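You operate a simulated robot arm through the tools that you are given. There is no shell and no other tool.

Carry out the task below with a simulated two-armed robot. There is one attempt and no reset: what you move stays moved.

TASK
Take the brass fitting with the largest size on its label from the brown-topped red bench and leave it on top of the grey case. Then put the small carton from the brown-topped red bench in the tray there. Then put the purple roll on the grey test bench. Then fetch the caps box and set it on the lower shelf of the red rack. Then fetch the foam block from the top of the white counter and set it on the blue panel there. Then put one of the blue blocks from the top of the white counter on the top of the supply damper. Then open the lid of the test box. Do these in the order given. Set down upright: foam block.

It is judged by the outcome, as a careful person would: the job done as asked, and still so three seconds after it is handed in. It fails if anything else is knocked over, pushed out of place, dropped, spilled or broken. Lids that push on must go on centred and level and be pressed home; caps that screw on are set level and turned clockwise until they are tight.

THE ROBOT
Two 7-joint arms with two-finger parallel grippers on one trunk, on a base that drives. Base frame: it is fixed to the floor where the robot stands at the start and does not move with it; the origin is under the middle of the robot, x ahead of it, y to its left, z up; the surface under the hand at the start is at about z = 850. Lengths are in mm, angles in degrees, forces in N, time in s.
The left shoulder is at the start at [50, 209, 1196], the right one opposite. With the tool pointing down near the work surface each hand reaches from about 240 to 900 mm from the robot's upright axis, wherever it stands, measured 20 degrees to its own side. Places, roughly: blue block (7x5x3 cm) [200, -2400, 400]; blue block (7x5x8 cm) [200, -2800, 400]; brass fitting [500, -250, 750]; caps box [500, -1750, 750]; foam block (5x11x9 cm) [400, -2400, 400]; grey case (13x9x8 cm) [700, 400, 900]; grey test bench [1100, 5900, 800]; lid of the test box [-700, 4200, 900]; lower shelf of the red rack [800, 1700, 1100]; panel [250, -2250, 500]; purple roll (7x7x4 cm) [900, 1300, 900]; small carton (6x10x5 cm) [800, 200, 900]; top of the supply damper (76x20 cm) [-2180, -200, 520]; tray (20x29x4 cm) [500, -200, 900]. Payload 4.4 kg a hand.
Tool frame (each hand has its own): the origin (TCP) lies between the finger pads and is the grasp point; the fingertips stand 23 mm ahead of it; z points along the fingers, y is the line along which they close. The gripper opens to 94 mm. The fingers are 38 mm wide and 10 mm thick; the gripper's body (54 by 96 mm) begins 39 mm behind the TCP.
Orientation is that of the tool frame in the base frame, as [roll, pitch, yaw] about the fixed x, y, z axes, in that order (R = Rz(yaw) Ry(pitch) Rx(roll)). With the fingers straight down and closing along the base's y, the tool's x points along the base's -x, its y along +y and its z along -z.

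THE INTERFACE
- The arms move only by the tool step_arm. It takes "left_targets", "right_targets" or both (then of equal length, played together; a hand with none holds still); each is a list of rows, each a list of 6 numbers: the shift along the tool's x, y, z in mm, then the turn, a rotation vector about the tool's x, y, z in degrees. In form: [[tx, ty, tz, wx, wy, wz], ...]. A call has 1 to 20 rows; each row shifts and turns the commanded pose from where the row before left it, along the tool's axes as they then stand. "left_claw" and "right_claw" are, for a hand that has rows, the finger opening in mm, from 0 to 94, set as the call begins (left out, the last holds). A row lasts 0.2 s, in which the tool goes at most 50 mm and 8.6 degrees; a call with a longer step from one row to the next is refused whole, and so is a gripper value outside its range. Where a pose cannot be reached the arm comes as near as it can. A force on the tool above 40 N (or 10 N above the force at the start of the call, whichever is more), or a blocked arm, ends the call early, and 0.2 s more pass. Each finger travels about 108 mm/s and halts on what it meets, pressing with about 38 N; the grip force reading is that of the motor and also rises with nothing between the fingers. The clock runs only during rows and for 0.2 s after the last one: add rows that do not move to give the fingers time. It gives the time, the measured TCP pose, the force on the tool (base axes), the opening and the grip force at its end, in the units of the frame above (readings bear some noise), with the torque about the TCP (base axes, N m) and any sound that the robot's microphone picked up.
- Cameras (640 x 400 px; columns grow to the right, rows downward): "scene" is now at [154.8, -6.5, 1382.1]; the picture's right is [-0.04, -1.00, 0.00], its down [-0.58, 0.03, -0.81] and it looks along [0.81, -0.04, -0.58] (base axes); focal length 269 px, centre (320, 200). "left" rides on the left gripper at [86, -16, -74] in its tool frame; the picture's right is [0.18, 0.98, 0.00], its down [-0.58, 0.11, -0.81] and it looks along [-0.79, 0.15, 0.59] (tool axes); focal length 243 px, centre (320, 200). "right" rides on the right gripper at [86, 16, -74] in its tool frame; the picture's right is [-0.18, 0.98, 0.00], its down [-0.58, -0.11, -0.81] and it looks along [-0.79, -0.15, 0.59] (tool axes); focal length 243 px, centre (320, 200). There is no depth. A picture from a camera that has moved, and an enlarged one, comes with that camera's place and axes in the base frame and with its lens. The place of the scene camera against the robot may be out by one fixed shift of up to 18 mm in any direction.
- get_image(camera): a new picture of that camera. It takes no simulated time.
- lift_body(by): slides the trunk up (or, below 0, down) by that many mm; the arms and the scene camera ride with it, the base frame stays. It gives what a move gives, with no picture.
- drive_base(legs): drives the robot by 1 to 6 legs, each [ahead, left, turn to the left] in mm, mm and degrees, along the robot's own axes; the way and the turn of a leg run together, so that a leg with both is an arc; at most 1500 mm and 180 degrees a leg. The arms and the cameras ride along, it lands a little off, and it stops where it bumps. It gives what a move gives.
- turn_head(pan, tilt): turns the head with the scene camera to pan (to the left, within 80 degrees either way) and tilt (down, from -29 to 69), counted from straight ahead of the robot. It gives what a move gives.
- zoom(camera, box): a new picture of the part [left, top, right, bottom] of that camera's present view, enlarged. It takes no simulated time.
- job_done(): hands the job in; it is judged then, once.

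Places have to be worked out from the pictures, the camera data and where the tool is seen. Open the grippers and draw the arms clear of the work before you hand the job in, unless the task says otherwise.

The tools are called by a JSON object that holds its "name" and its "arguments". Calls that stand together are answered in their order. step_arm: Moves the arms, as the interface text tells. Its arguments: {"type":"object","properties":{"left_targets":{"type":"array"},"left_claw":{"type":"number"},"right_targets":{"type":"array"},"right_claw":{"type":"number"}},"required":[]} The other tools are called the same way: lift_body (by) slides the trunk up or down; drive_base (legs) drives the base; turn_head (pan, tilt) turns the head that bears the scene camera; get_image (camera) takes a picture; zoom (camera, box) takes an enlarged picture of a part of a camera's view; job_done () hands the job in.

At the start:

```text
clock: 0.0
left_eef_pos: [636.3, 308.9, 1121.6]
left_ee_rot: [-180.0, -0.1, 180.0]
left_contact_force: [0.5, -0.2, -0.7]
left_torque: [0.01, -0.01, 0.02]
left_width: 94.2
left_grasp_force: 0.0
right_eef_pos: [622.2, -216.5, 1143.3]
right_ee_rot: [179.9, -0.1, 180.0]
right_contact_force: [0.2, -0.4, 0.6]
right_torque: [-0.03, 0.03, -0.02]
right_width: 93.9
right_grasp_force: 0.0
trunk travel left (down, up): [-275.0, 288.0]
robot x, y, heading: [-4.3, 0.6, 0.1]
head pan, tilt: [-2.6, 35.7]
```

scene: 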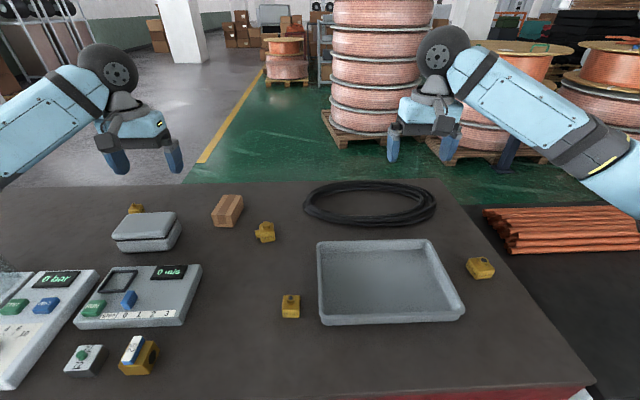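
right: 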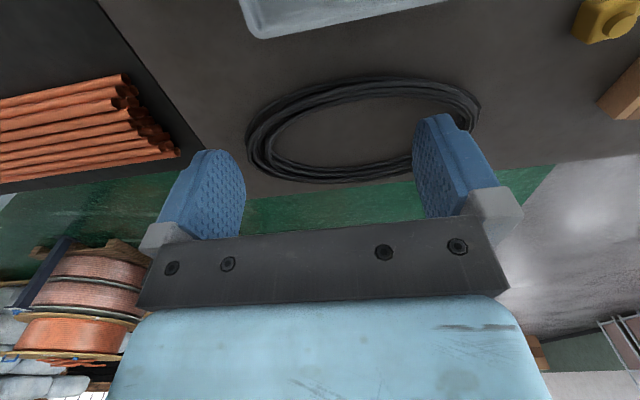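
left: 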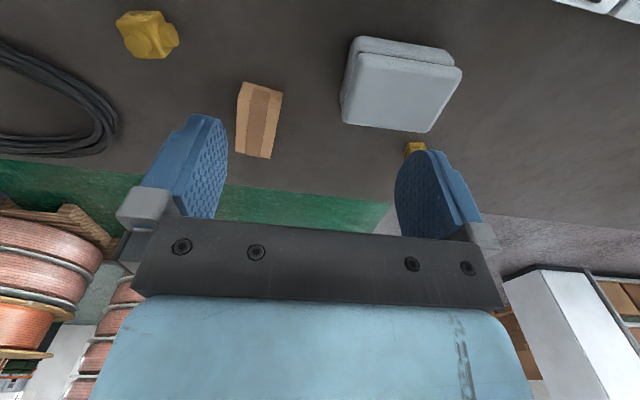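

The scene shows several brass fittings on the bench; I need to read their labels. I zoom in on each with the scene camera.

{"name": "zoom", "arguments": {"camera": "scene", "box": [240, 200, 320, 250]}}

{"name": "zoom", "arguments": {"camera": "scene", "box": [260, 280, 340, 330]}}

{"name": "zoom", "arguments": {"camera": "scene", "box": [440, 240, 520, 290]}}

{"name": "zoom", "arguments": {"camera": "scene", "box": [100, 190, 180, 240]}}

{"name": "zoom", "arguments": {"camera": "scene", "box": [50, 320, 178, 400]}}

```text
8.00 times, centred on (280, 225) of scene
camera zoom: at [154.8, -6.5, 1382.1], right [-0.04, -1.0, 0.0], down [-0.58, 0.03, -0.81], along [0.81, -0.04, -0.58], focal length 2155 px, centre (640, 0)
```

zoom: 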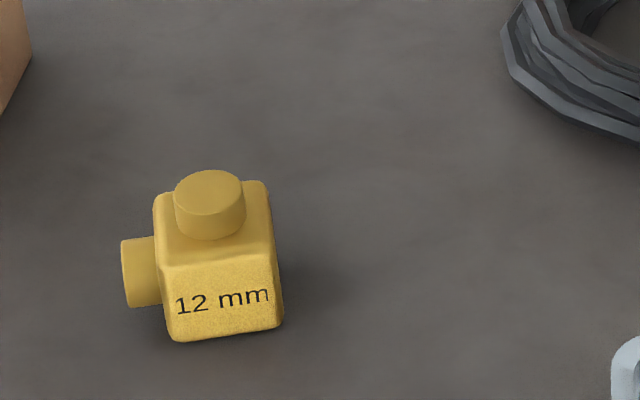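

```text
8.00 times, centred on (300, 305) of scene
camera zoom: at [154.8, -6.5, 1382.1], right [-0.04, -1.0, 0.0], down [-0.58, 0.03, -0.81], along [0.81, -0.04, -0.58], focal length 2155 px, centre (480, -640)
```

zoom: 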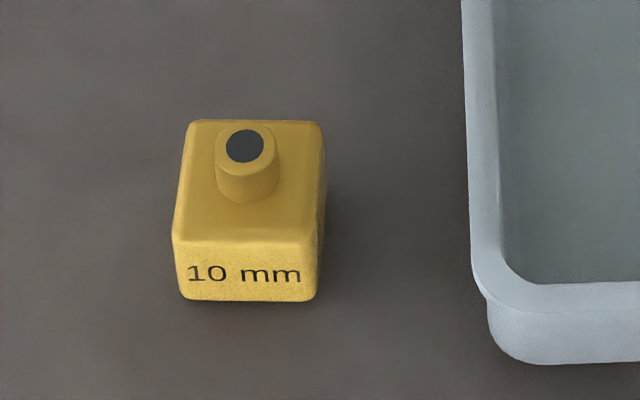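

```text
8.00 times, centred on (480, 265) of scene
camera zoom: at [154.8, -6.5, 1382.1], right [-0.04, -1.0, 0.0], down [-0.58, 0.03, -0.81], along [0.81, -0.04, -0.58], focal length 2155 px, centre (-960, -320)
```

zoom: 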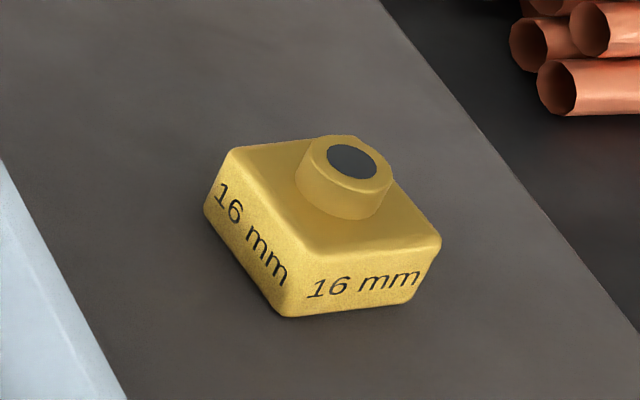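

```text
8.00 times, centred on (140, 215) of scene
camera zoom: at [154.8, -6.5, 1382.1], right [-0.04, -1.0, 0.0], down [-0.58, 0.03, -0.81], along [0.81, -0.04, -0.58], focal length 2155 px, centre (1760, 80)
```

zoom: 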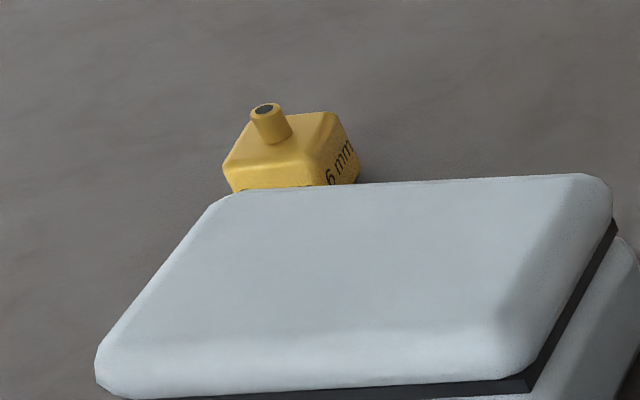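

```text
5.00 times, centred on (114, 360) of scene
camera zoom: at [154.8, -6.5, 1382.1], right [-0.04, -1.0, 0.0], down [-0.58, 0.03, -0.81], along [0.81, -0.04, -0.58], focal length 1347 px, centre (1350, -600)
```

zoom: 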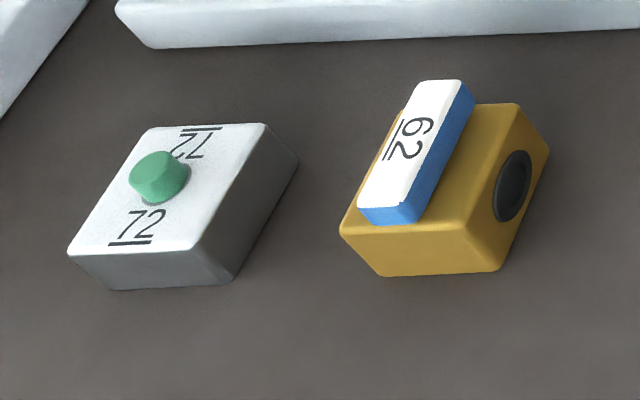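

The fittings visible read 12, 10, 16 and likely 6 mm. I look around the bench for any other fittings before choosing.

{"name": "turn_head", "arguments": {"pan": 50, "tilt": 40}}

{"name": "get_image", "arguments": {"camera": "scene"}}

{"name": "turn_head", "arguments": {"pan": -50, "tilt": 40}}

{"name": "get_image", "arguments": {"camera": "scene"}}

{"name": "turn_head", "arguments": {"pan": 0, "tilt": 60}}

{"name": "get_image", "arguments": {"camera": "scene"}}

```text
clock: 1.2
left_eef_pos: [636.2, 309.6, 1122.3]
left_ee_rot: [-179.9, 0.1, 180.0]
left_contact_force: [0.2, 0.4, -0.3]
left_torque: [0.02, -0.03, -0.04]
left_width: 93.9
left_grasp_force: 0.0
right_eef_pos: [622.2, -216.7, 1144.0]
right_ee_rot: [-179.9, 0.0, -180.0]
right_contact_force: [0.7, -0.7, -0.2]
right_torque: [0.0, -0.02, -0.01]
right_width: 94.0
right_grasp_force: 0.1
trunk travel left (down, up): [-275.0, 288.0]
robot x, y, heading: [-1.4, -1.4, -0.2]
head pan, tilt: [50.0, 40.0]
```

```text
taken
camera scene: at [121.9, 62.5, 1375.6], right [0.77, -0.64, 0.0], down [-0.41, -0.49, -0.77], along [0.49, 0.59, -0.64], focal length 269 px, centre (320, 200)
```

scene: 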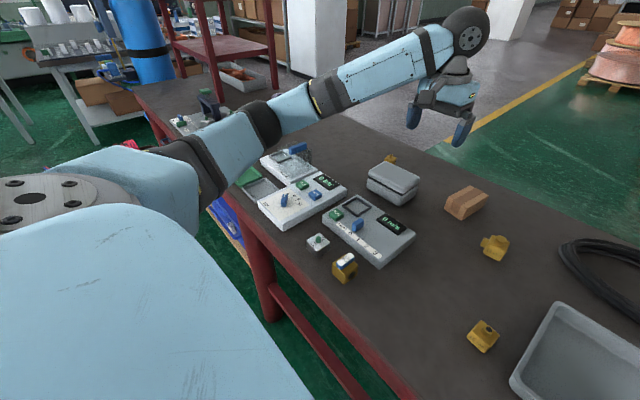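

```text
clock: 3.0
left_eef_pos: [636.4, 310.1, 1121.4]
left_ee_rot: [-180.0, 0.1, -179.9]
left_contact_force: [-0.5, -0.3, 0.4]
left_torque: [0.02, 0.01, -0.01]
left_width: 93.9
left_grasp_force: 0.1
right_eef_pos: [620.9, -217.5, 1142.0]
right_ee_rot: [180.0, 0.0, 179.9]
right_contact_force: [0.2, 0.0, 0.4]
right_torque: [-0.02, 0.02, -0.02]
right_width: 94.1
right_grasp_force: 0.1
trunk travel left (down, up): [-275.0, 288.0]
robot x, y, heading: [0.3, -2.0, 0.1]
head pan, tilt: [-50.0, 40.0]
```

```text
taken
camera scene: at [121.9, -67.7, 1375.6], right [-0.77, -0.64, 0.0], down [-0.41, 0.49, -0.77], along [0.49, -0.59, -0.64], focal length 269 px, centre (320, 200)
```

scene: 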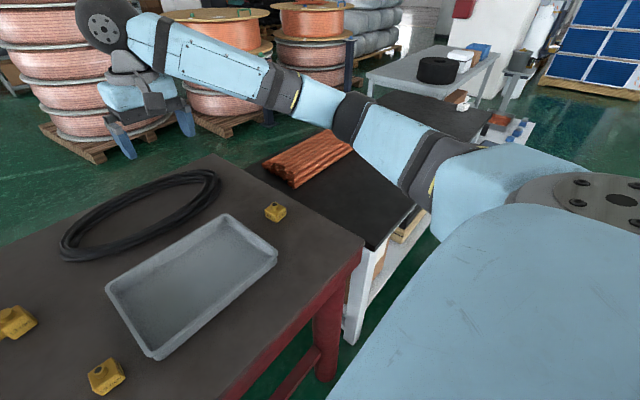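

```text
clock: 4.2
left_eef_pos: [635.8, 308.7, 1120.3]
left_ee_rot: [-179.9, 0.0, 180.0]
left_contact_force: [0.5, -0.3, -0.3]
left_torque: [-0.03, 0.03, 0.01]
left_width: 94.0
left_grasp_force: 0.0
right_eef_pos: [620.8, -217.4, 1143.8]
right_ee_rot: [-180.0, 0.0, 179.9]
right_contact_force: [0.9, -0.1, -1.0]
right_torque: [0.0, -0.03, -0.03]
right_width: 94.1
right_grasp_force: 0.1
trunk travel left (down, up): [-275.0, 288.0]
robot x, y, heading: [1.8, 0.5, 0.1]
head pan, tilt: [0.0, 60.0]
```

```text
taken
camera scene: at [133.9, -2.7, 1348.9], right [0.0, -1.0, 0.0], down [-0.87, 0.0, -0.5], along [0.5, 0.0, -0.87], focal length 269 px, centre (320, 200)
```

scene: 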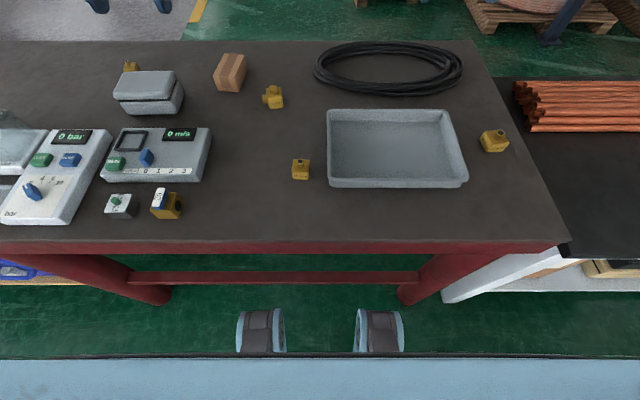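

I zoom on the partly hidden fitting behind the case and on the 16 mm one from this steeper view, and view the rest of the bench to the left.

{"name": "zoom", "arguments": {"camera": "scene", "box": [100, 40, 180, 90]}}

{"name": "zoom", "arguments": {"camera": "left", "box": [380, 120, 460, 170]}}

{"name": "zoom", "arguments": {"camera": "scene", "box": [440, 100, 540, 163]}}

{"name": "turn_head", "arguments": {"pan": 60, "tilt": 25}}

{"name": "get_image", "arguments": {"camera": "scene"}}

```text
8.00 times, centred on (140, 65) of scene
camera zoom: at [133.9, -2.7, 1348.9], right [0.0, -1.0, 0.0], down [-0.87, 0.0, -0.5], along [0.5, 0.0, -0.87], focal length 2155 px, centre (1760, 1280)
```

zoom: 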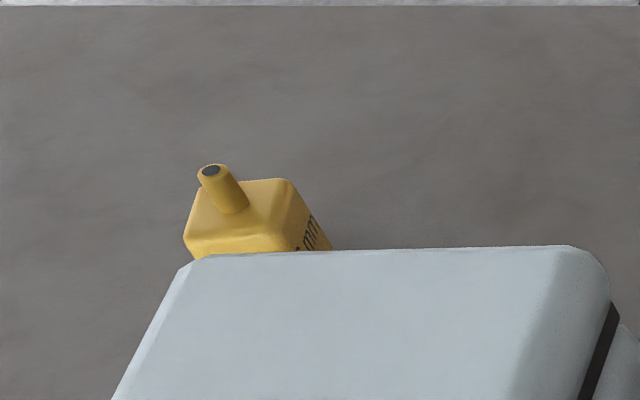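

```text
8.00 times, centred on (420, 145) of left
camera zoom: at [549.9, 293.1, 1195.0], right [-0.18, 0.98, 0.0], down [0.58, 0.11, 0.81], along [0.79, 0.15, -0.59], focal length 1941 px, centre (-480, 640)
```

zoom: 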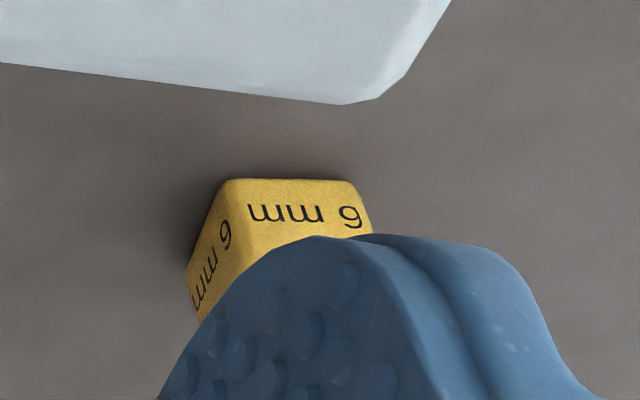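

```text
6.35 times, centred on (490, 132) of scene
camera zoom: at [133.9, -2.7, 1348.9], right [0.0, -1.0, 0.0], down [-0.87, 0.0, -0.5], along [0.5, 0.0, -0.87], focal length 1710 px, centre (-759, 635)
```

zoom: 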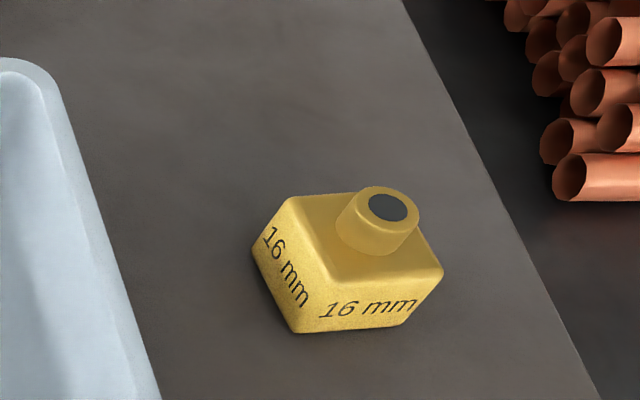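

```text
clock: 5.5
left_eef_pos: [636.7, 308.9, 1122.5]
left_ee_rot: [-180.0, 0.0, -179.9]
left_contact_force: [-0.3, -0.4, 0.1]
left_torque: [0.0, -0.03, 0.0]
left_width: 93.9
left_grasp_force: 0.0
right_eef_pos: [621.9, -216.4, 1143.4]
right_ee_rot: [180.0, 0.0, -179.9]
right_contact_force: [0.0, -0.6, -0.4]
right_torque: [-0.01, 0.02, -0.02]
right_width: 94.0
right_grasp_force: 0.1
trunk travel left (down, up): [-275.0, 288.0]
robot x, y, heading: [-6.5, -3.1, -0.1]
head pan, tilt: [60.0, 25.0]
```

```text
taken
camera scene: at [113.3, 77.1, 1398.9], right [0.87, -0.5, 0.0], down [-0.21, -0.37, -0.91], along [0.45, 0.78, -0.42], focal length 269 px, centre (320, 200)
```

scene: 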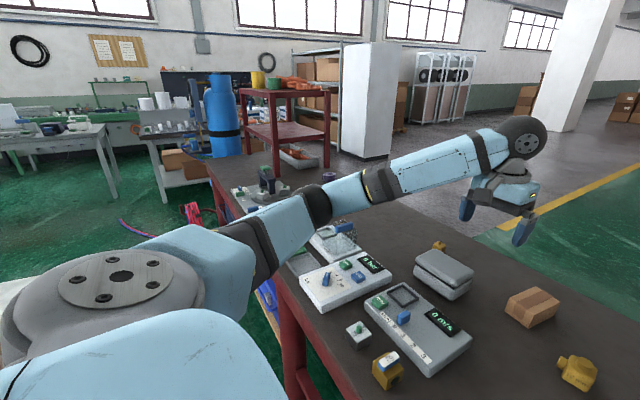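

The hidden fitting is 6 mm, so the 16 mm one at about (571, -414) is the largest. I move the right hand back and above it for a wrist-camera look.

{"name": "step_arm", "arguments": {"right_targets": [[20.3, -33, 24, 0, 0, 0], [20.3, -33, 24, 0, 0, 0], [20.3, -33, 24, 0, 0, 0], [20.3, -33, 24, 0, 0, 0], [20.3, -33, 24, 0, 0, 0], [20.3, -33, 24, 0, 0, 0], [0, 0, 0, 0, 0, 0]]}}

{"name": "get_image", "arguments": {"camera": "right"}}

```text
clock: 7.0
left_eef_pos: [637.5, 309.8, 1120.2]
left_ee_rot: [179.9, 0.0, 180.0]
left_contact_force: [0.3, -0.4, -0.1]
left_torque: [0.0, 0.01, 0.04]
left_width: 94.0
left_grasp_force: 0.1
right_eef_pos: [501.4, -414.1, 1000.4]
right_ee_rot: [180.0, 0.0, -180.0]
right_contact_force: [-0.1, 0.6, -0.7]
right_torque: [-0.01, -0.02, -0.02]
right_width: 94.0
right_grasp_force: 0.0
trunk travel left (down, up): [-275.0, 288.0]
robot x, y, heading: [-1.7, -2.3, -0.2]
head pan, tilt: [60.0, 25.0]
```

```text
taken
camera right: at [414.0, -398.6, 1074.5], right [0.18, 0.98, 0.0], down [0.58, -0.11, 0.81], along [0.79, -0.15, -0.59], focal length 243 px, centre (320, 200)
```

right: 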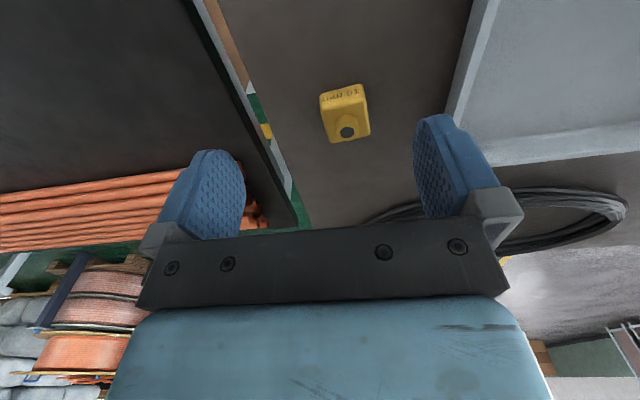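

The fitting lies near (557, -401) from the wrist view. I zoom for its outline and orientation.

{"name": "zoom", "arguments": {"camera": "right", "box": [295, 70, 391, 130]}}

{"name": "zoom", "arguments": {"camera": "right", "box": [295, 95, 391, 155]}}

```text
6.67 times, centred on (343, 100) of right
camera zoom: at [414.0, -398.6, 1074.5], right [0.18, 0.98, 0.0], down [0.58, -0.11, 0.81], along [0.79, -0.15, -0.59], focal length 1618 px, centre (167, 867)
```

zoom: 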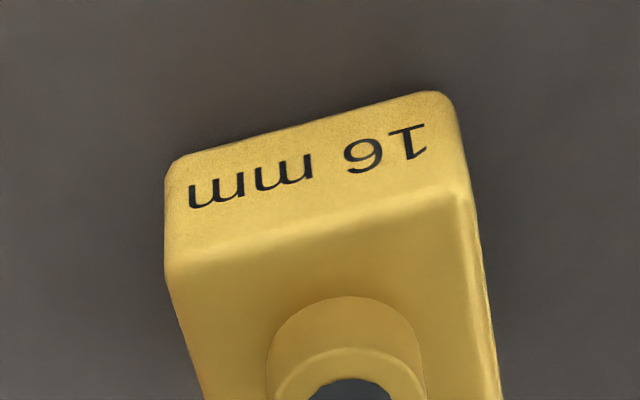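

```text
6.67 times, centred on (343, 125) of right
camera zoom: at [414.0, -398.6, 1074.5], right [0.18, 0.98, 0.0], down [0.58, -0.11, 0.81], along [0.79, -0.15, -0.59], focal length 1618 px, centre (167, 700)
```

zoom: 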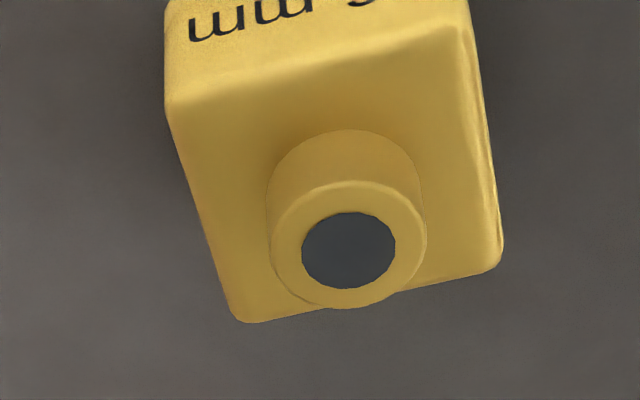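

The block is about 39x39x29 mm centred near (559, -401), turned some 4° left. I go above it, align, and descend to TCP z about 878.

{"name": "step_arm", "arguments": {"right_targets": [[-28.8, 6.5, 0, 0, 0, 0], [-28.8, 6.5, 0, 0, 0, -4], [0, 0, 30, 0, 0, 0], [0, 0, 30, 0, 0, 0], [0, 0, 0, 0, 0, 0]], "right_claw": 80}}

{"name": "get_image", "arguments": {"camera": "right"}}

```text
clock: 8.2
left_eef_pos: [636.5, 309.3, 1119.9]
left_ee_rot: [179.9, 0.1, -179.9]
left_contact_force: [-0.7, -0.3, -0.6]
left_torque: [-0.02, 0.01, -0.01]
left_width: 94.1
left_grasp_force: 0.0
right_eef_pos: [556.4, -401.7, 941.0]
right_ee_rot: [179.9, -0.1, -176.0]
right_contact_force: [-0.2, 0.2, 0.0]
right_torque: [-0.01, 0.03, 0.01]
right_width: 80.1
right_grasp_force: 0.1
trunk travel left (down, up): [-275.0, 288.0]
robot x, y, heading: [1.2, -2.4, -0.1]
head pan, tilt: [60.0, 25.0]
```

```text
taken
camera right: at [469.7, -393.0, 1013.8], right [0.11, 0.99, 0.0], down [0.59, -0.07, 0.81], along [0.8, -0.09, -0.59], focal length 243 px, centre (320, 200)
```

right: 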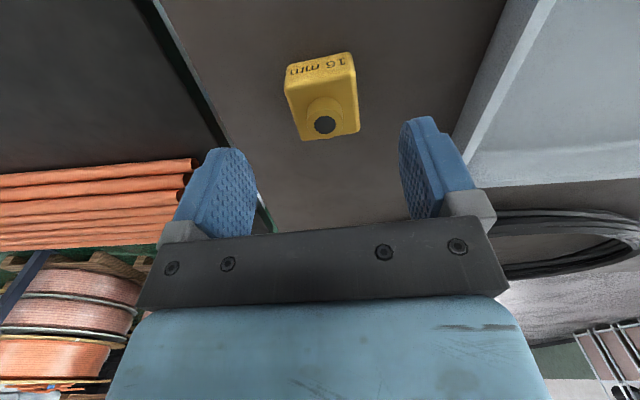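

The fitting is centred between the fingers; I descend the remaining 62 mm and close.

{"name": "step_arm", "arguments": {"right_targets": [[-2, 1, 25, 0, 0, 0], [0, 0, 25, 0, 0, 0], [0, 0, 12, 0, 0, 0], [0, 0, 0, 0, 0, 0]]}}

{"name": "get_image", "arguments": {"camera": "right"}}

```text
clock: 9.2
left_eef_pos: [637.1, 309.0, 1121.2]
left_ee_rot: [180.0, 0.1, 179.9]
left_contact_force: [0.8, 0.4, 0.5]
left_torque: [-0.01, 0.02, -0.02]
left_width: 93.6
left_grasp_force: 0.0
right_eef_pos: [557.8, -399.8, 877.5]
right_ee_rot: [180.0, 0.1, -176.0]
right_contact_force: [0.6, -0.2, 0.2]
right_torque: [0.01, 0.01, 0.04]
right_width: 80.2
right_grasp_force: 0.1
trunk travel left (down, up): [-275.0, 288.0]
robot x, y, heading: [0.2, 0.9, -0.1]
head pan, tilt: [60.0, 25.0]
```

```text
taken
camera right: at [471.4, -391.3, 951.6], right [0.12, 0.99, 0.0], down [0.59, -0.07, 0.81], along [0.8, -0.09, -0.59], focal length 243 px, centre (320, 200)
```

right: 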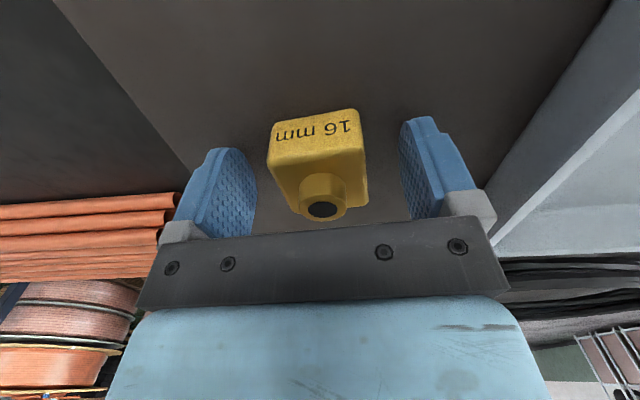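

The fingers straddle the block at the right depth; I close the gripper and give time to grip.

{"name": "step_arm", "arguments": {"right_targets": [[0, 0, 0, 0, 0, 0], [0, 0, 0, 0, 0, 0], [0, 0, 0, 0, 0, 0], [0, 0, 0, 0, 0, 0]], "right_claw": 0}}

{"name": "step_arm", "arguments": {"right_targets": [[0, 0, -20, 0, 0, 0], [0, 0, -40, 0, 0, 0], [0, 0, -40, 0, 0, 0], [0, 0, -40, 0, 0, 0], [0, 0, 0, 0, 0, 0]]}}

{"name": "get_image", "arguments": {"camera": "right"}}

```text
clock: 10.2
left_eef_pos: [637.4, 308.7, 1120.3]
left_ee_rot: [180.0, 0.0, 179.9]
left_contact_force: [0.8, 0.0, -0.5]
left_torque: [0.0, -0.03, 0.01]
left_width: 94.0
left_grasp_force: 0.0
right_eef_pos: [559.9, -400.2, 876.7]
right_ee_rot: [180.0, 0.0, -176.1]
right_contact_force: [-0.1, 0.9, -0.3]
right_torque: [0.07, 0.0, 0.01]
right_width: 42.6
right_grasp_force: 38.2
trunk travel left (down, up): [-275.0, 288.0]
robot x, y, heading: [-2.0, 0.4, 0.2]
head pan, tilt: [60.0, 25.0]
```

```text
clock: 11.4
left_eef_pos: [636.4, 308.6, 1121.2]
left_ee_rot: [-180.0, 0.1, 180.0]
left_contact_force: [0.7, -0.4, -0.1]
left_torque: [-0.03, 0.01, 0.01]
left_width: 94.2
left_grasp_force: 0.1
right_eef_pos: [560.9, -397.7, 1016.4]
right_ee_rot: [179.9, 0.0, -176.0]
right_contact_force: [0.3, 0.5, -3.2]
right_torque: [0.01, 0.01, -0.01]
right_width: 42.7
right_grasp_force: 37.9
trunk travel left (down, up): [-275.0, 288.0]
robot x, y, heading: [-0.1, 1.2, -0.2]
head pan, tilt: [60.0, 25.0]
```

```text
taken
camera right: at [472.2, -388.8, 1091.6], right [0.11, 0.99, 0.0], down [0.59, -0.07, 0.81], along [0.8, -0.09, -0.59], focal length 243 px, centre (320, 200)
```

right: 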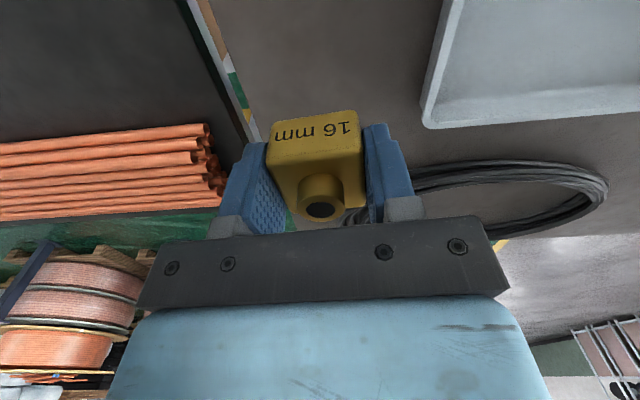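

The 16 mm fitting is held securely (opening 42.6 mm). I drive 400 mm left along the bench so that the right hand faces the case.

{"name": "drive_base", "arguments": {"legs": [[0, 400, 0]]}}

{"name": "turn_head", "arguments": {"pan": 0, "tilt": 40}}

{"name": "get_image", "arguments": {"camera": "scene"}}

{"name": "get_image", "arguments": {"camera": "right"}}

```text
clock: 15.6
left_eef_pos: [632.4, 720.5, 1121.8]
left_ee_rot: [-180.0, -0.1, -179.6]
left_contact_force: [-0.4, 0.3, 0.4]
left_torque: [-0.01, -0.01, -0.03]
left_width: 93.9
left_grasp_force: 0.0
right_eef_pos: [560.5, 13.3, 1018.8]
right_ee_rot: [-180.0, 0.0, -175.6]
right_contact_force: [0.6, 0.3, -3.2]
right_torque: [-0.01, -0.01, 0.01]
right_width: 42.7
right_grasp_force: 38.1
trunk travel left (down, up): [-275.0, 288.0]
robot x, y, heading: [-2.6, 407.2, 0.4]
head pan, tilt: [60.0, 25.0]
```

```text
clock: 16.9
left_eef_pos: [634.0, 721.1, 1120.6]
left_ee_rot: [-180.0, 0.0, -179.6]
left_contact_force: [-0.2, 0.3, 0.1]
left_torque: [0.0, -0.02, 0.04]
left_width: 94.3
left_grasp_force: 0.1
right_eef_pos: [560.8, 12.6, 1017.2]
right_ee_rot: [180.0, 0.0, -175.7]
right_contact_force: [0.0, 0.7, -3.3]
right_torque: [0.03, -0.03, -0.01]
right_width: 42.9
right_grasp_force: 38.3
trunk travel left (down, up): [-275.0, 288.0]
robot x, y, heading: [-0.9, 407.8, 0.2]
head pan, tilt: [0.0, 40.0]
```

```text
taken
camera scene: at [151.3, 405.9, 1375.5], right [0.01, -1.0, 0.0], down [-0.64, 0.0, -0.77], along [0.77, 0.01, -0.64], focal length 269 px, centre (320, 200)
```

scene: 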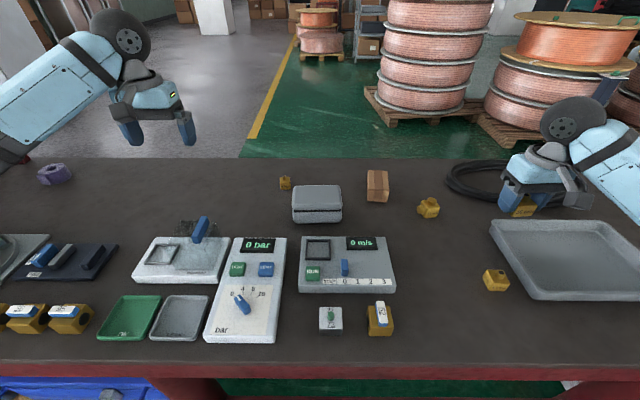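

```text
taken
camera right: at [473.4, 22.1, 1091.5], right [0.11, 0.99, 0.0], down [0.59, -0.06, 0.81], along [0.8, -0.09, -0.59], focal length 243 px, centre (320, 200)
```

right: 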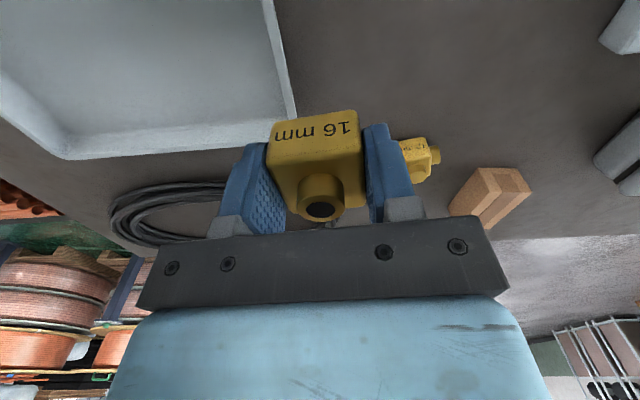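

The case is straight ahead. Before placing, I zoom on the case and on the ochre labelled items to be sure that they are not brass fittings of a larger size.

{"name": "zoom", "arguments": {"camera": "scene", "box": [270, 165, 366, 225]}}

{"name": "zoom", "arguments": {"camera": "scene", "box": [0, 280, 128, 360]}}

{"name": "zoom", "arguments": {"camera": "scene", "box": [300, 280, 428, 360]}}

```text
6.67 times, centred on (318, 195) of scene
camera zoom: at [151.3, 405.9, 1375.5], right [0.01, -1.0, 0.0], down [-0.64, 0.0, -0.77], along [0.77, 0.01, -0.64], focal length 1796 px, centre (333, 233)
```

zoom: 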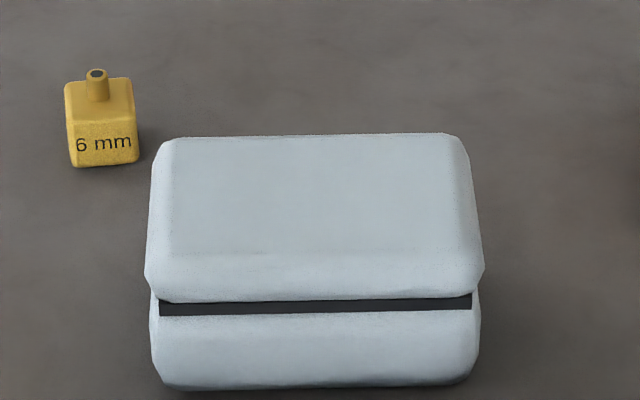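

```text
5.00 times, centred on (64, 320) of scene
camera zoom: at [151.3, 405.9, 1375.5], right [0.01, -1.0, 0.0], down [-0.64, 0.0, -0.77], along [0.77, 0.01, -0.64], focal length 1347 px, centre (1600, -400)
```

zoom: 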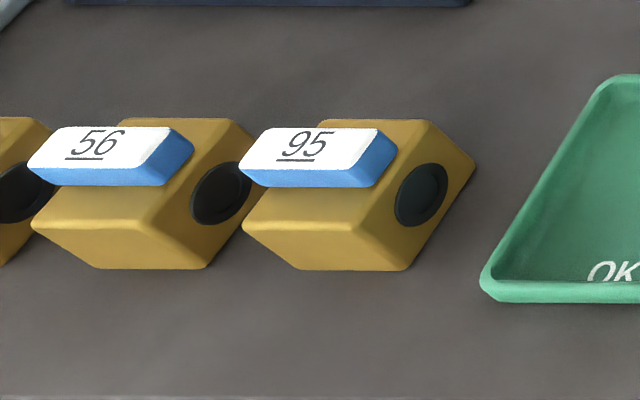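

```text
5.00 times, centred on (364, 320) of scene
camera zoom: at [151.3, 405.9, 1375.5], right [0.01, -1.0, 0.0], down [-0.64, 0.0, -0.77], along [0.77, 0.01, -0.64], focal length 1347 px, centre (100, -400)
```

zoom: 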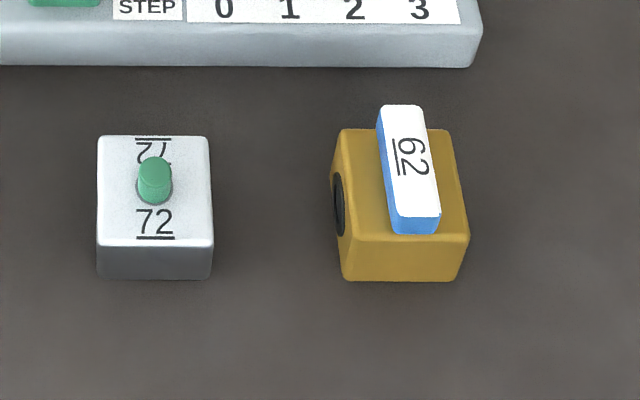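

Those ochre items are valves with serial numbers, not fittings. I now move the right hand over near the case and look at it with the wrist camera for an exact position.

{"name": "step_arm", "arguments": {"right_targets": [[0, 0, -15, 0, 0, 4.2], [-4, 41, -4, 0, 0, 0], [-4, 41, -4, 0, 0, 0], [-4, 41, -4, 0, 0, 0], [-4, 41, -4, 0, 0, 0], [-4, 41, -4, 0, 0, 0], [-4, 41, -4, 0, 0, 0], [-4, 41, -4, 0, 0, 0], [-4, 41, -4, 0, 0, 0], [0, 0, 0, 0, 0, 0]]}}

{"name": "get_image", "arguments": {"camera": "right"}}

{"name": "get_image", "arguments": {"camera": "scene"}}

```text
clock: 19.1
left_eef_pos: [633.1, 719.2, 1121.2]
left_ee_rot: [179.9, 0.0, -179.7]
left_contact_force: [-0.1, 0.6, 0.3]
left_torque: [0.02, 0.01, 0.0]
left_width: 93.8
left_grasp_force: 0.1
right_eef_pos: [595.5, 339.1, 1065.5]
right_ee_rot: [-180.0, 0.0, -179.9]
right_contact_force: [-0.2, -0.6, -3.0]
right_torque: [0.04, -0.01, -0.01]
right_width: 42.9
right_grasp_force: 38.4
trunk travel left (down, up): [-275.0, 288.0]
robot x, y, heading: [1.6, 408.1, 0.2]
head pan, tilt: [0.0, 40.0]
```

```text
taken
camera right: at [508.4, 354.7, 1138.4], right [0.18, 0.98, 0.0], down [0.58, -0.11, 0.81], along [0.79, -0.15, -0.59], focal length 243 px, centre (320, 200)
```

right: 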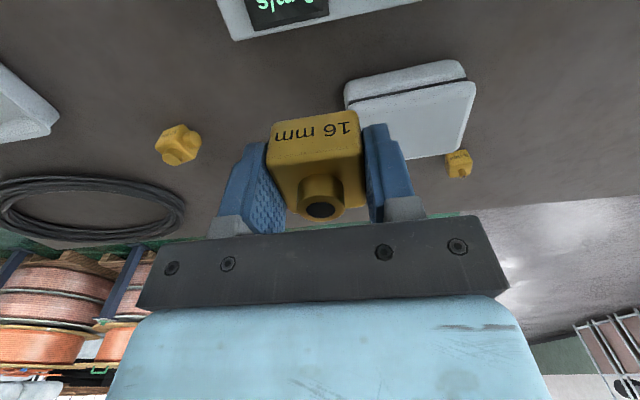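

```text
taken
camera scene: at [151.1, 404.8, 1375.6], right [0.01, -1.0, 0.0], down [-0.64, 0.0, -0.77], along [0.77, 0.01, -0.64], focal length 269 px, centre (320, 200)
```

scene: 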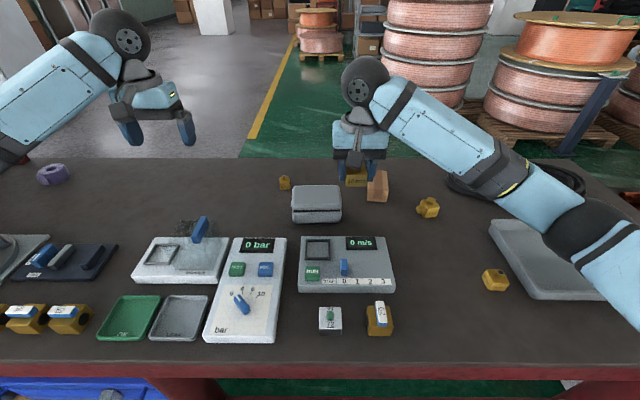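

I zoom on the case in the wrist view to compute its corners.

{"name": "zoom", "arguments": {"camera": "right", "box": [330, 45, 490, 145]}}

```text
4.00 times, centred on (410, 95) of right
camera zoom: at [508.4, 354.7, 1138.4], right [0.18, 0.98, 0.0], down [0.58, -0.11, 0.81], along [0.79, -0.15, -0.59], focal length 970 px, centre (-40, 620)
```

zoom: 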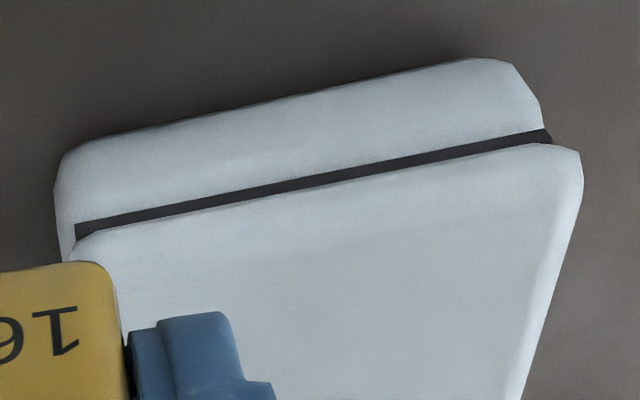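

The case spans about x 658–742, y 356–482, centre (700, 419), top near z 930. I move the fitting above its centre.

{"name": "step_arm", "arguments": {"right_targets": [[-26.1, 20, 5, 0, 0, 0], [-26.1, 20, 10, 0, 0, 0], [-26.1, 20, 15, 0, 0, 0], [-26.1, 20, 15, 0, 0, 0], [0, 0, 20, 0, 0, 0], [0, 0, 0, 0, 0, 0]]}}

{"name": "get_image", "arguments": {"camera": "right"}}

{"name": "zoom", "arguments": {"camera": "scene", "box": [240, 135, 400, 235]}}

```text
clock: 20.5
left_eef_pos: [633.2, 720.8, 1119.9]
left_ee_rot: [-180.0, 0.0, -179.6]
left_contact_force: [-0.4, -0.3, -0.1]
left_torque: [0.06, 0.0, 0.0]
left_width: 94.2
left_grasp_force: 0.2
right_eef_pos: [696.1, 422.5, 998.2]
right_ee_rot: [-180.0, 0.0, -179.8]
right_contact_force: [-1.1, -0.3, -3.1]
right_torque: [-0.03, 0.03, -0.03]
right_width: 42.9
right_grasp_force: 37.7
trunk travel left (down, up): [-275.0, 288.0]
robot x, y, heading: [-2.7, 406.2, 0.6]
head pan, tilt: [0.0, 40.0]
```

```text
taken
camera right: at [609.8, 437.3, 1073.1], right [0.18, 0.98, 0.0], down [0.58, -0.11, 0.81], along [0.79, -0.15, -0.59], focal length 243 px, centre (320, 200)
```

right: 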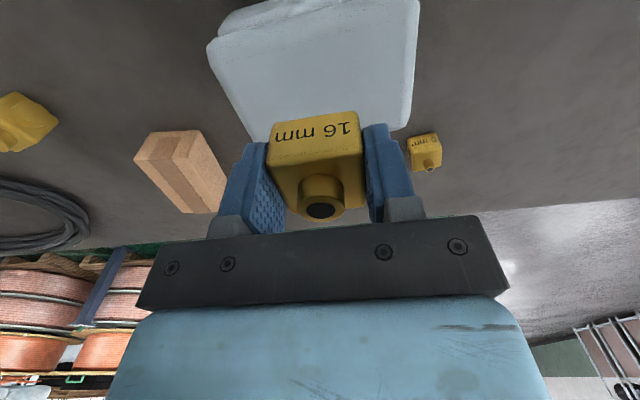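

```text
4.00 times, centred on (320, 185) of scene
camera zoom: at [151.2, 406.5, 1375.5], right [0.01, -1.0, 0.0], down [-0.64, 0.0, -0.77], along [0.77, 0.0, -0.64], focal length 1077 px, centre (320, 260)
```

zoom: 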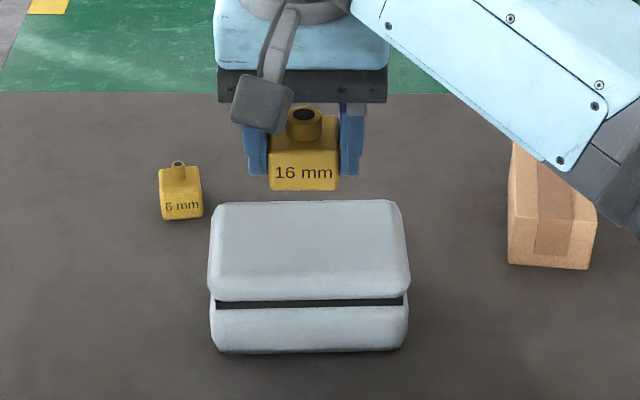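

The fitting is nearly centred over the lid. I descend slowly, watching the force for contact near TCP z 957.

{"name": "step_arm", "arguments": {"right_targets": [[-4, -3, 15, 0, 0, 0], [0, 0, 10, 0, 0, 0], [0, 0, 6, 0, 0, 0], [0, 0, 0, 0, 0, 0]]}}

{"name": "zoom", "arguments": {"camera": "scene", "box": [240, 135, 400, 235]}}

```text
clock: 21.5
left_eef_pos: [633.9, 722.2, 1120.6]
left_ee_rot: [180.0, 0.0, -179.6]
left_contact_force: [0.2, -0.3, 0.0]
left_torque: [-0.05, -0.01, -0.01]
left_width: 94.2
left_grasp_force: 0.1
right_eef_pos: [700.4, 418.9, 968.1]
right_ee_rot: [180.0, -0.1, -179.8]
right_contact_force: [-0.4, 0.7, -3.4]
right_torque: [-0.02, 0.05, 0.0]
right_width: 42.6
right_grasp_force: 37.7
trunk travel left (down, up): [-275.0, 288.0]
robot x, y, heading: [0.4, 411.3, 0.6]
head pan, tilt: [0.0, 40.0]
```

```text
4.00 times, centred on (320, 185) of scene
camera zoom: at [151.2, 406.0, 1375.5], right [0.01, -1.0, 0.0], down [-0.64, 0.0, -0.77], along [0.77, 0.0, -0.64], focal length 1077 px, centre (320, 260)
```

zoom: 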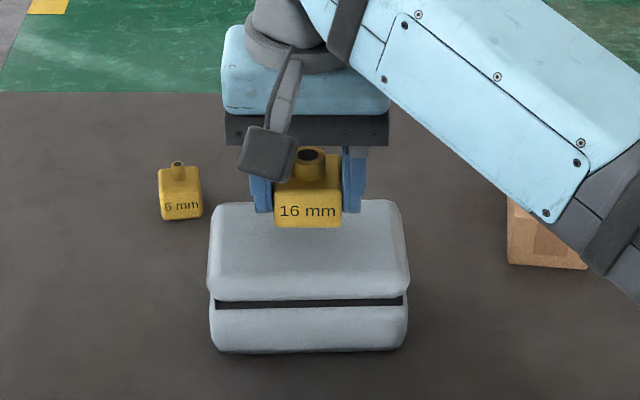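

The fitting sits slightly toward the back of the lid; I shift it 4 mm nearer and descend in small steps until contact.

{"name": "step_arm", "arguments": {"right_targets": [[4, 0, 3, 0, 0, 0], [0, 0, 3, 0, 0, 0], [0, 0, 2, 0, 0, 0], [0, 0, 0, 0, 0, 0]]}}

{"name": "zoom", "arguments": {"camera": "scene", "box": [280, 160, 360, 210]}}

```text
clock: 22.5
left_eef_pos: [634.2, 720.2, 1120.2]
left_ee_rot: [180.0, 0.0, -179.6]
left_contact_force: [0.5, 0.1, -0.2]
left_torque: [0.0, 0.0, 0.0]
left_width: 94.0
left_grasp_force: 0.0
right_eef_pos: [695.5, 418.9, 961.5]
right_ee_rot: [180.0, -0.1, -179.9]
right_contact_force: [0.8, -0.7, -3.4]
right_torque: [-0.04, 0.03, -0.03]
right_width: 42.9
right_grasp_force: 38.0
trunk travel left (down, up): [-275.0, 288.0]
robot x, y, heading: [0.8, 405.9, 0.3]
head pan, tilt: [0.0, 40.0]
```

```text
8.00 times, centred on (320, 185) of scene
camera zoom: at [151.3, 406.0, 1375.5], right [0.01, -1.0, 0.0], down [-0.64, 0.0, -0.77], along [0.77, 0.0, -0.64], focal length 2155 px, centre (320, 320)
```

zoom: 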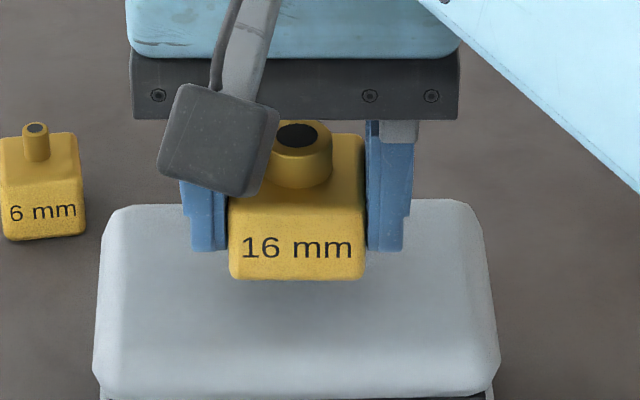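

Not in contact yet (force is only the weight). I continue down a few mm.

{"name": "step_arm", "arguments": {"right_targets": [[0, 0, 2, 0, 0, 0], [0, 0, 2, 0, 0, 0], [0, 0, 0, 0, 0, 0]]}}

{"name": "zoom", "arguments": {"camera": "scene", "box": [280, 160, 360, 210]}}

```text
clock: 23.3
left_eef_pos: [634.1, 721.9, 1121.0]
left_ee_rot: [180.0, 0.0, -179.5]
left_contact_force: [-1.0, -0.6, -0.2]
left_torque: [-0.01, 0.0, 0.01]
left_width: 94.0
left_grasp_force: 0.0
right_eef_pos: [696.3, 419.0, 955.2]
right_ee_rot: [-179.9, 0.0, -179.8]
right_contact_force: [-0.4, 0.4, -3.6]
right_torque: [0.02, 0.03, 0.0]
right_width: 42.8
right_grasp_force: 37.8
trunk travel left (down, up): [-275.0, 288.0]
robot x, y, heading: [-0.6, 411.8, 0.5]
head pan, tilt: [0.0, 40.0]
```

```text
8.00 times, centred on (320, 185) of scene
camera zoom: at [151.3, 406.0, 1375.5], right [0.01, -1.0, 0.0], down [-0.64, 0.0, -0.77], along [0.77, 0.0, -0.64], focal length 2155 px, centre (320, 320)
```

zoom: 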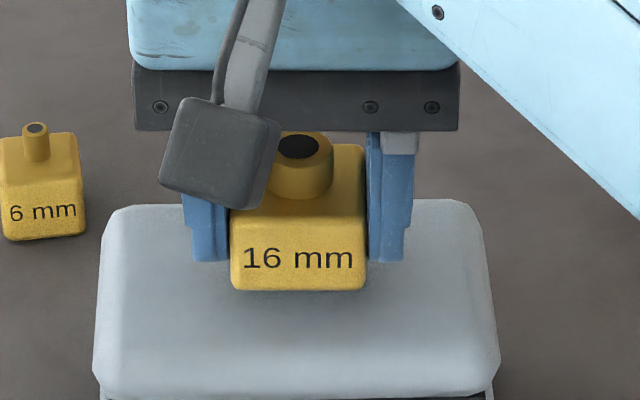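

Shadow is closing but no contact force yet; I go on 2 mm at a time.

{"name": "step_arm", "arguments": {"right_targets": [[0, 0, 2, 0, 0, 0], [0, 0, 0, 0, 0, 0]]}}

{"name": "step_arm", "arguments": {"right_targets": [[0, 0, 2, 0, 0, 0], [0, 0, 0, 0, 0, 0]]}}

{"name": "zoom", "arguments": {"camera": "scene", "box": [280, 160, 360, 210]}}

```text
clock: 23.9
left_eef_pos: [633.6, 720.5, 1119.3]
left_ee_rot: [-179.9, 0.0, -179.6]
left_contact_force: [0.2, -0.5, -0.2]
left_torque: [0.01, -0.03, 0.01]
left_width: 93.7
left_grasp_force: 0.1
right_eef_pos: [695.8, 419.2, 954.0]
right_ee_rot: [-179.9, 0.0, -180.0]
right_contact_force: [0.2, -0.3, -2.7]
right_torque: [-0.02, 0.0, -0.02]
right_width: 42.9
right_grasp_force: 37.9
trunk travel left (down, up): [-275.0, 288.0]
robot x, y, heading: [0.1, 409.4, 0.3]
head pan, tilt: [0.0, 40.0]
```

```text
clock: 24.5
left_eef_pos: [633.6, 721.6, 1121.0]
left_ee_rot: [179.9, 0.0, -179.6]
left_contact_force: [-0.6, -0.4, -0.1]
left_torque: [-0.02, -0.01, -0.02]
left_width: 94.0
left_grasp_force: 0.1
right_eef_pos: [696.6, 418.1, 952.8]
right_ee_rot: [-179.9, 0.0, -179.9]
right_contact_force: [0.4, 0.9, -4.4]
right_torque: [0.0, 0.01, -0.04]
right_width: 42.7
right_grasp_force: 37.7
trunk travel left (down, up): [-275.0, 288.0]
robot x, y, heading: [-3.8, 409.9, 0.4]
head pan, tilt: [0.0, 40.0]
```

```text
8.00 times, centred on (320, 185) of scene
camera zoom: at [151.3, 406.0, 1375.5], right [0.01, -1.0, 0.0], down [-0.64, 0.0, -0.77], along [0.77, 0.0, -0.64], focal length 2155 px, centre (320, 320)
```

zoom: 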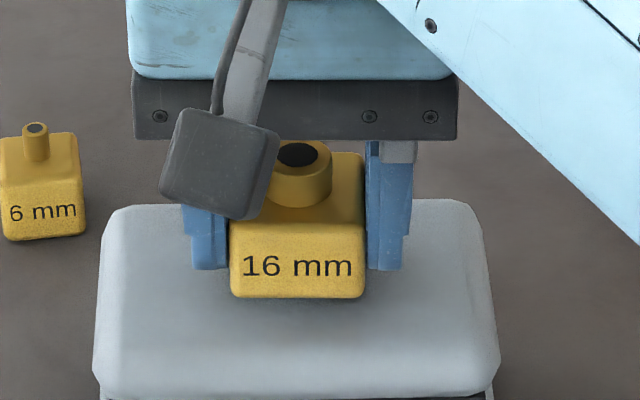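

Still no contact force; I continue lowering by 2 mm steps.

{"name": "step_arm", "arguments": {"right_targets": [[0, 0, 2, 0, 0, 0], [0, 0, 0, 0, 0, 0]]}}

{"name": "step_arm", "arguments": {"right_targets": [[0, 0, 2, 0, 0, 0], [0, 0, 0, 0, 0, 0]]}}

{"name": "step_arm", "arguments": {"right_targets": [[0, 0, 1, 0, 0, 0], [0, 0, 0, 0, 0, 0]]}}

{"name": "zoom", "arguments": {"camera": "scene", "box": [280, 160, 360, 210]}}

```text
clock: 25.1
left_eef_pos: [633.3, 719.8, 1119.9]
left_ee_rot: [-180.0, -0.1, -179.5]
left_contact_force: [-0.3, -0.9, -0.5]
left_torque: [-0.03, 0.03, -0.03]
left_width: 94.2
left_grasp_force: 0.1
right_eef_pos: [695.8, 419.0, 950.9]
right_ee_rot: [-180.0, 0.0, -179.8]
right_contact_force: [0.5, 0.2, -3.0]
right_torque: [-0.01, 0.01, 0.0]
right_width: 42.8
right_grasp_force: 37.9
trunk travel left (down, up): [-275.0, 288.0]
robot x, y, heading: [-0.1, 410.5, 0.4]
head pan, tilt: [0.0, 40.0]
```

```text
clock: 25.7
left_eef_pos: [633.5, 721.3, 1121.3]
left_ee_rot: [-180.0, 0.0, -179.6]
left_contact_force: [-0.2, 0.2, 0.6]
left_torque: [0.01, 0.0, 0.02]
left_width: 94.0
left_grasp_force: 0.0
right_eef_pos: [695.0, 419.2, 948.1]
right_ee_rot: [180.0, -0.1, -179.7]
right_contact_force: [-0.2, 0.6, -3.0]
right_torque: [0.03, 0.0, -0.01]
right_width: 42.7
right_grasp_force: 37.6
trunk travel left (down, up): [-275.0, 288.0]
robot x, y, heading: [1.1, 408.8, 0.5]
head pan, tilt: [0.0, 40.0]
```

```text
clock: 26.3
left_eef_pos: [634.9, 720.1, 1119.9]
left_ee_rot: [-180.0, 0.0, -179.6]
left_contact_force: [0.4, 0.0, -1.1]
left_torque: [0.0, -0.01, 0.01]
left_width: 94.3
left_grasp_force: 0.2
right_eef_pos: [695.0, 418.4, 948.5]
right_ee_rot: [179.9, 0.0, -179.8]
right_contact_force: [0.4, 0.1, -3.9]
right_torque: [-0.02, 0.05, 0.03]
right_width: 42.8
right_grasp_force: 37.9
trunk travel left (down, up): [-275.0, 288.0]
robot x, y, heading: [-1.3, 409.0, 0.3]
head pan, tilt: [0.0, 40.0]
```

```text
8.00 times, centred on (320, 185) of scene
camera zoom: at [151.3, 406.0, 1375.5], right [0.01, -1.0, 0.0], down [-0.64, 0.0, -0.77], along [0.77, 0.0, -0.64], focal length 2155 px, centre (320, 320)
```

zoom: 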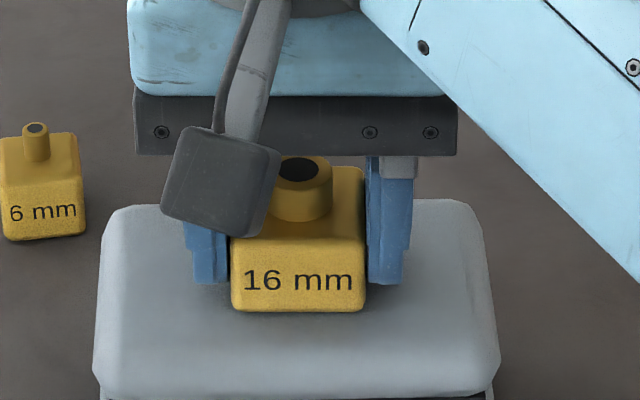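

Shadow nearly closed; continue lowering in small steps.

{"name": "step_arm", "arguments": {"right_targets": [[0, 0, 1.5, 0, 0, 0], [0, 0, 0, 0, 0, 0]]}}

{"name": "step_arm", "arguments": {"right_targets": [[0, 0, 1.5, 0, 0, 0], [0, 0, 0, 0, 0, 0]]}}

{"name": "step_arm", "arguments": {"right_targets": [[0, 0, 1.5, 0, 0, 0], [0, 0, 0, 0, 0, 0]]}}

{"name": "zoom", "arguments": {"camera": "scene", "box": [280, 160, 360, 210]}}

```text
clock: 26.9
left_eef_pos: [633.2, 721.2, 1121.8]
left_ee_rot: [-180.0, 0.0, -179.6]
left_contact_force: [0.6, 1.1, 0.0]
left_torque: [-0.03, 0.0, -0.02]
left_width: 93.7
left_grasp_force: 0.0
right_eef_pos: [697.1, 417.7, 947.8]
right_ee_rot: [-179.9, 0.2, -179.8]
right_contact_force: [2.5, 0.5, 7.8]
right_torque: [-0.09, 0.19, 0.02]
right_width: 42.9
right_grasp_force: 37.8
trunk travel left (down, up): [-275.0, 288.0]
robot x, y, heading: [-3.1, 410.0, 0.3]
head pan, tilt: [0.0, 40.0]
```

```text
clock: 27.5
left_eef_pos: [631.1, 719.9, 1121.6]
left_ee_rot: [-180.0, 0.1, -179.6]
left_contact_force: [0.0, -0.5, -0.1]
left_torque: [0.03, -0.02, -0.01]
left_width: 94.0
left_grasp_force: 0.0
right_eef_pos: [695.6, 418.2, 947.2]
right_ee_rot: [179.8, 0.2, -179.9]
right_contact_force: [7.4, -0.5, 22.1]
right_torque: [-0.16, 0.29, -0.01]
right_width: 42.8
right_grasp_force: 37.7
trunk travel left (down, up): [-275.0, 288.0]
robot x, y, heading: [-1.8, 410.9, 0.2]
head pan, tilt: [0.0, 40.0]
```

```text
clock: 28.1
left_eef_pos: [633.1, 722.2, 1122.7]
left_ee_rot: [-180.0, 0.1, -179.6]
left_contact_force: [0.0, -0.9, -0.1]
left_torque: [0.0, 0.03, 0.04]
left_width: 93.8
left_grasp_force: 0.1
right_eef_pos: [694.7, 419.8, 945.0]
right_ee_rot: [179.9, 0.3, -179.8]
right_contact_force: [8.2, 1.8, 26.5]
right_torque: [0.0, -0.18, 0.06]
right_width: 42.8
right_grasp_force: 38.4
trunk travel left (down, up): [-275.0, 288.0]
robot x, y, heading: [-2.9, 405.5, 0.5]
head pan, tilt: [0.0, 40.0]
```

```text
8.00 times, centred on (320, 185) of scene
camera zoom: at [148.5, 406.2, 1376.0], right [0.01, -1.0, 0.0], down [-0.64, 0.0, -0.77], along [0.77, 0.0, -0.64], focal length 2155 px, centre (320, 320)
```

zoom: 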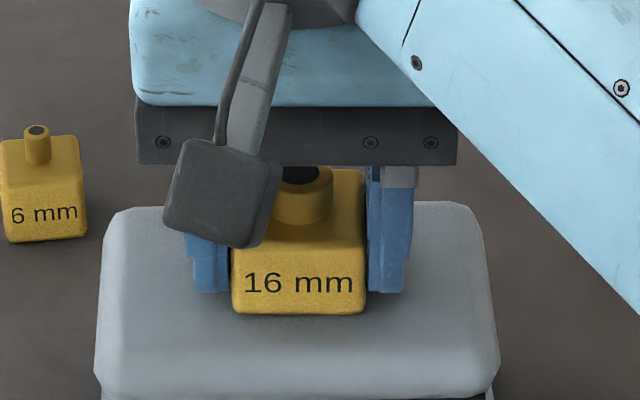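

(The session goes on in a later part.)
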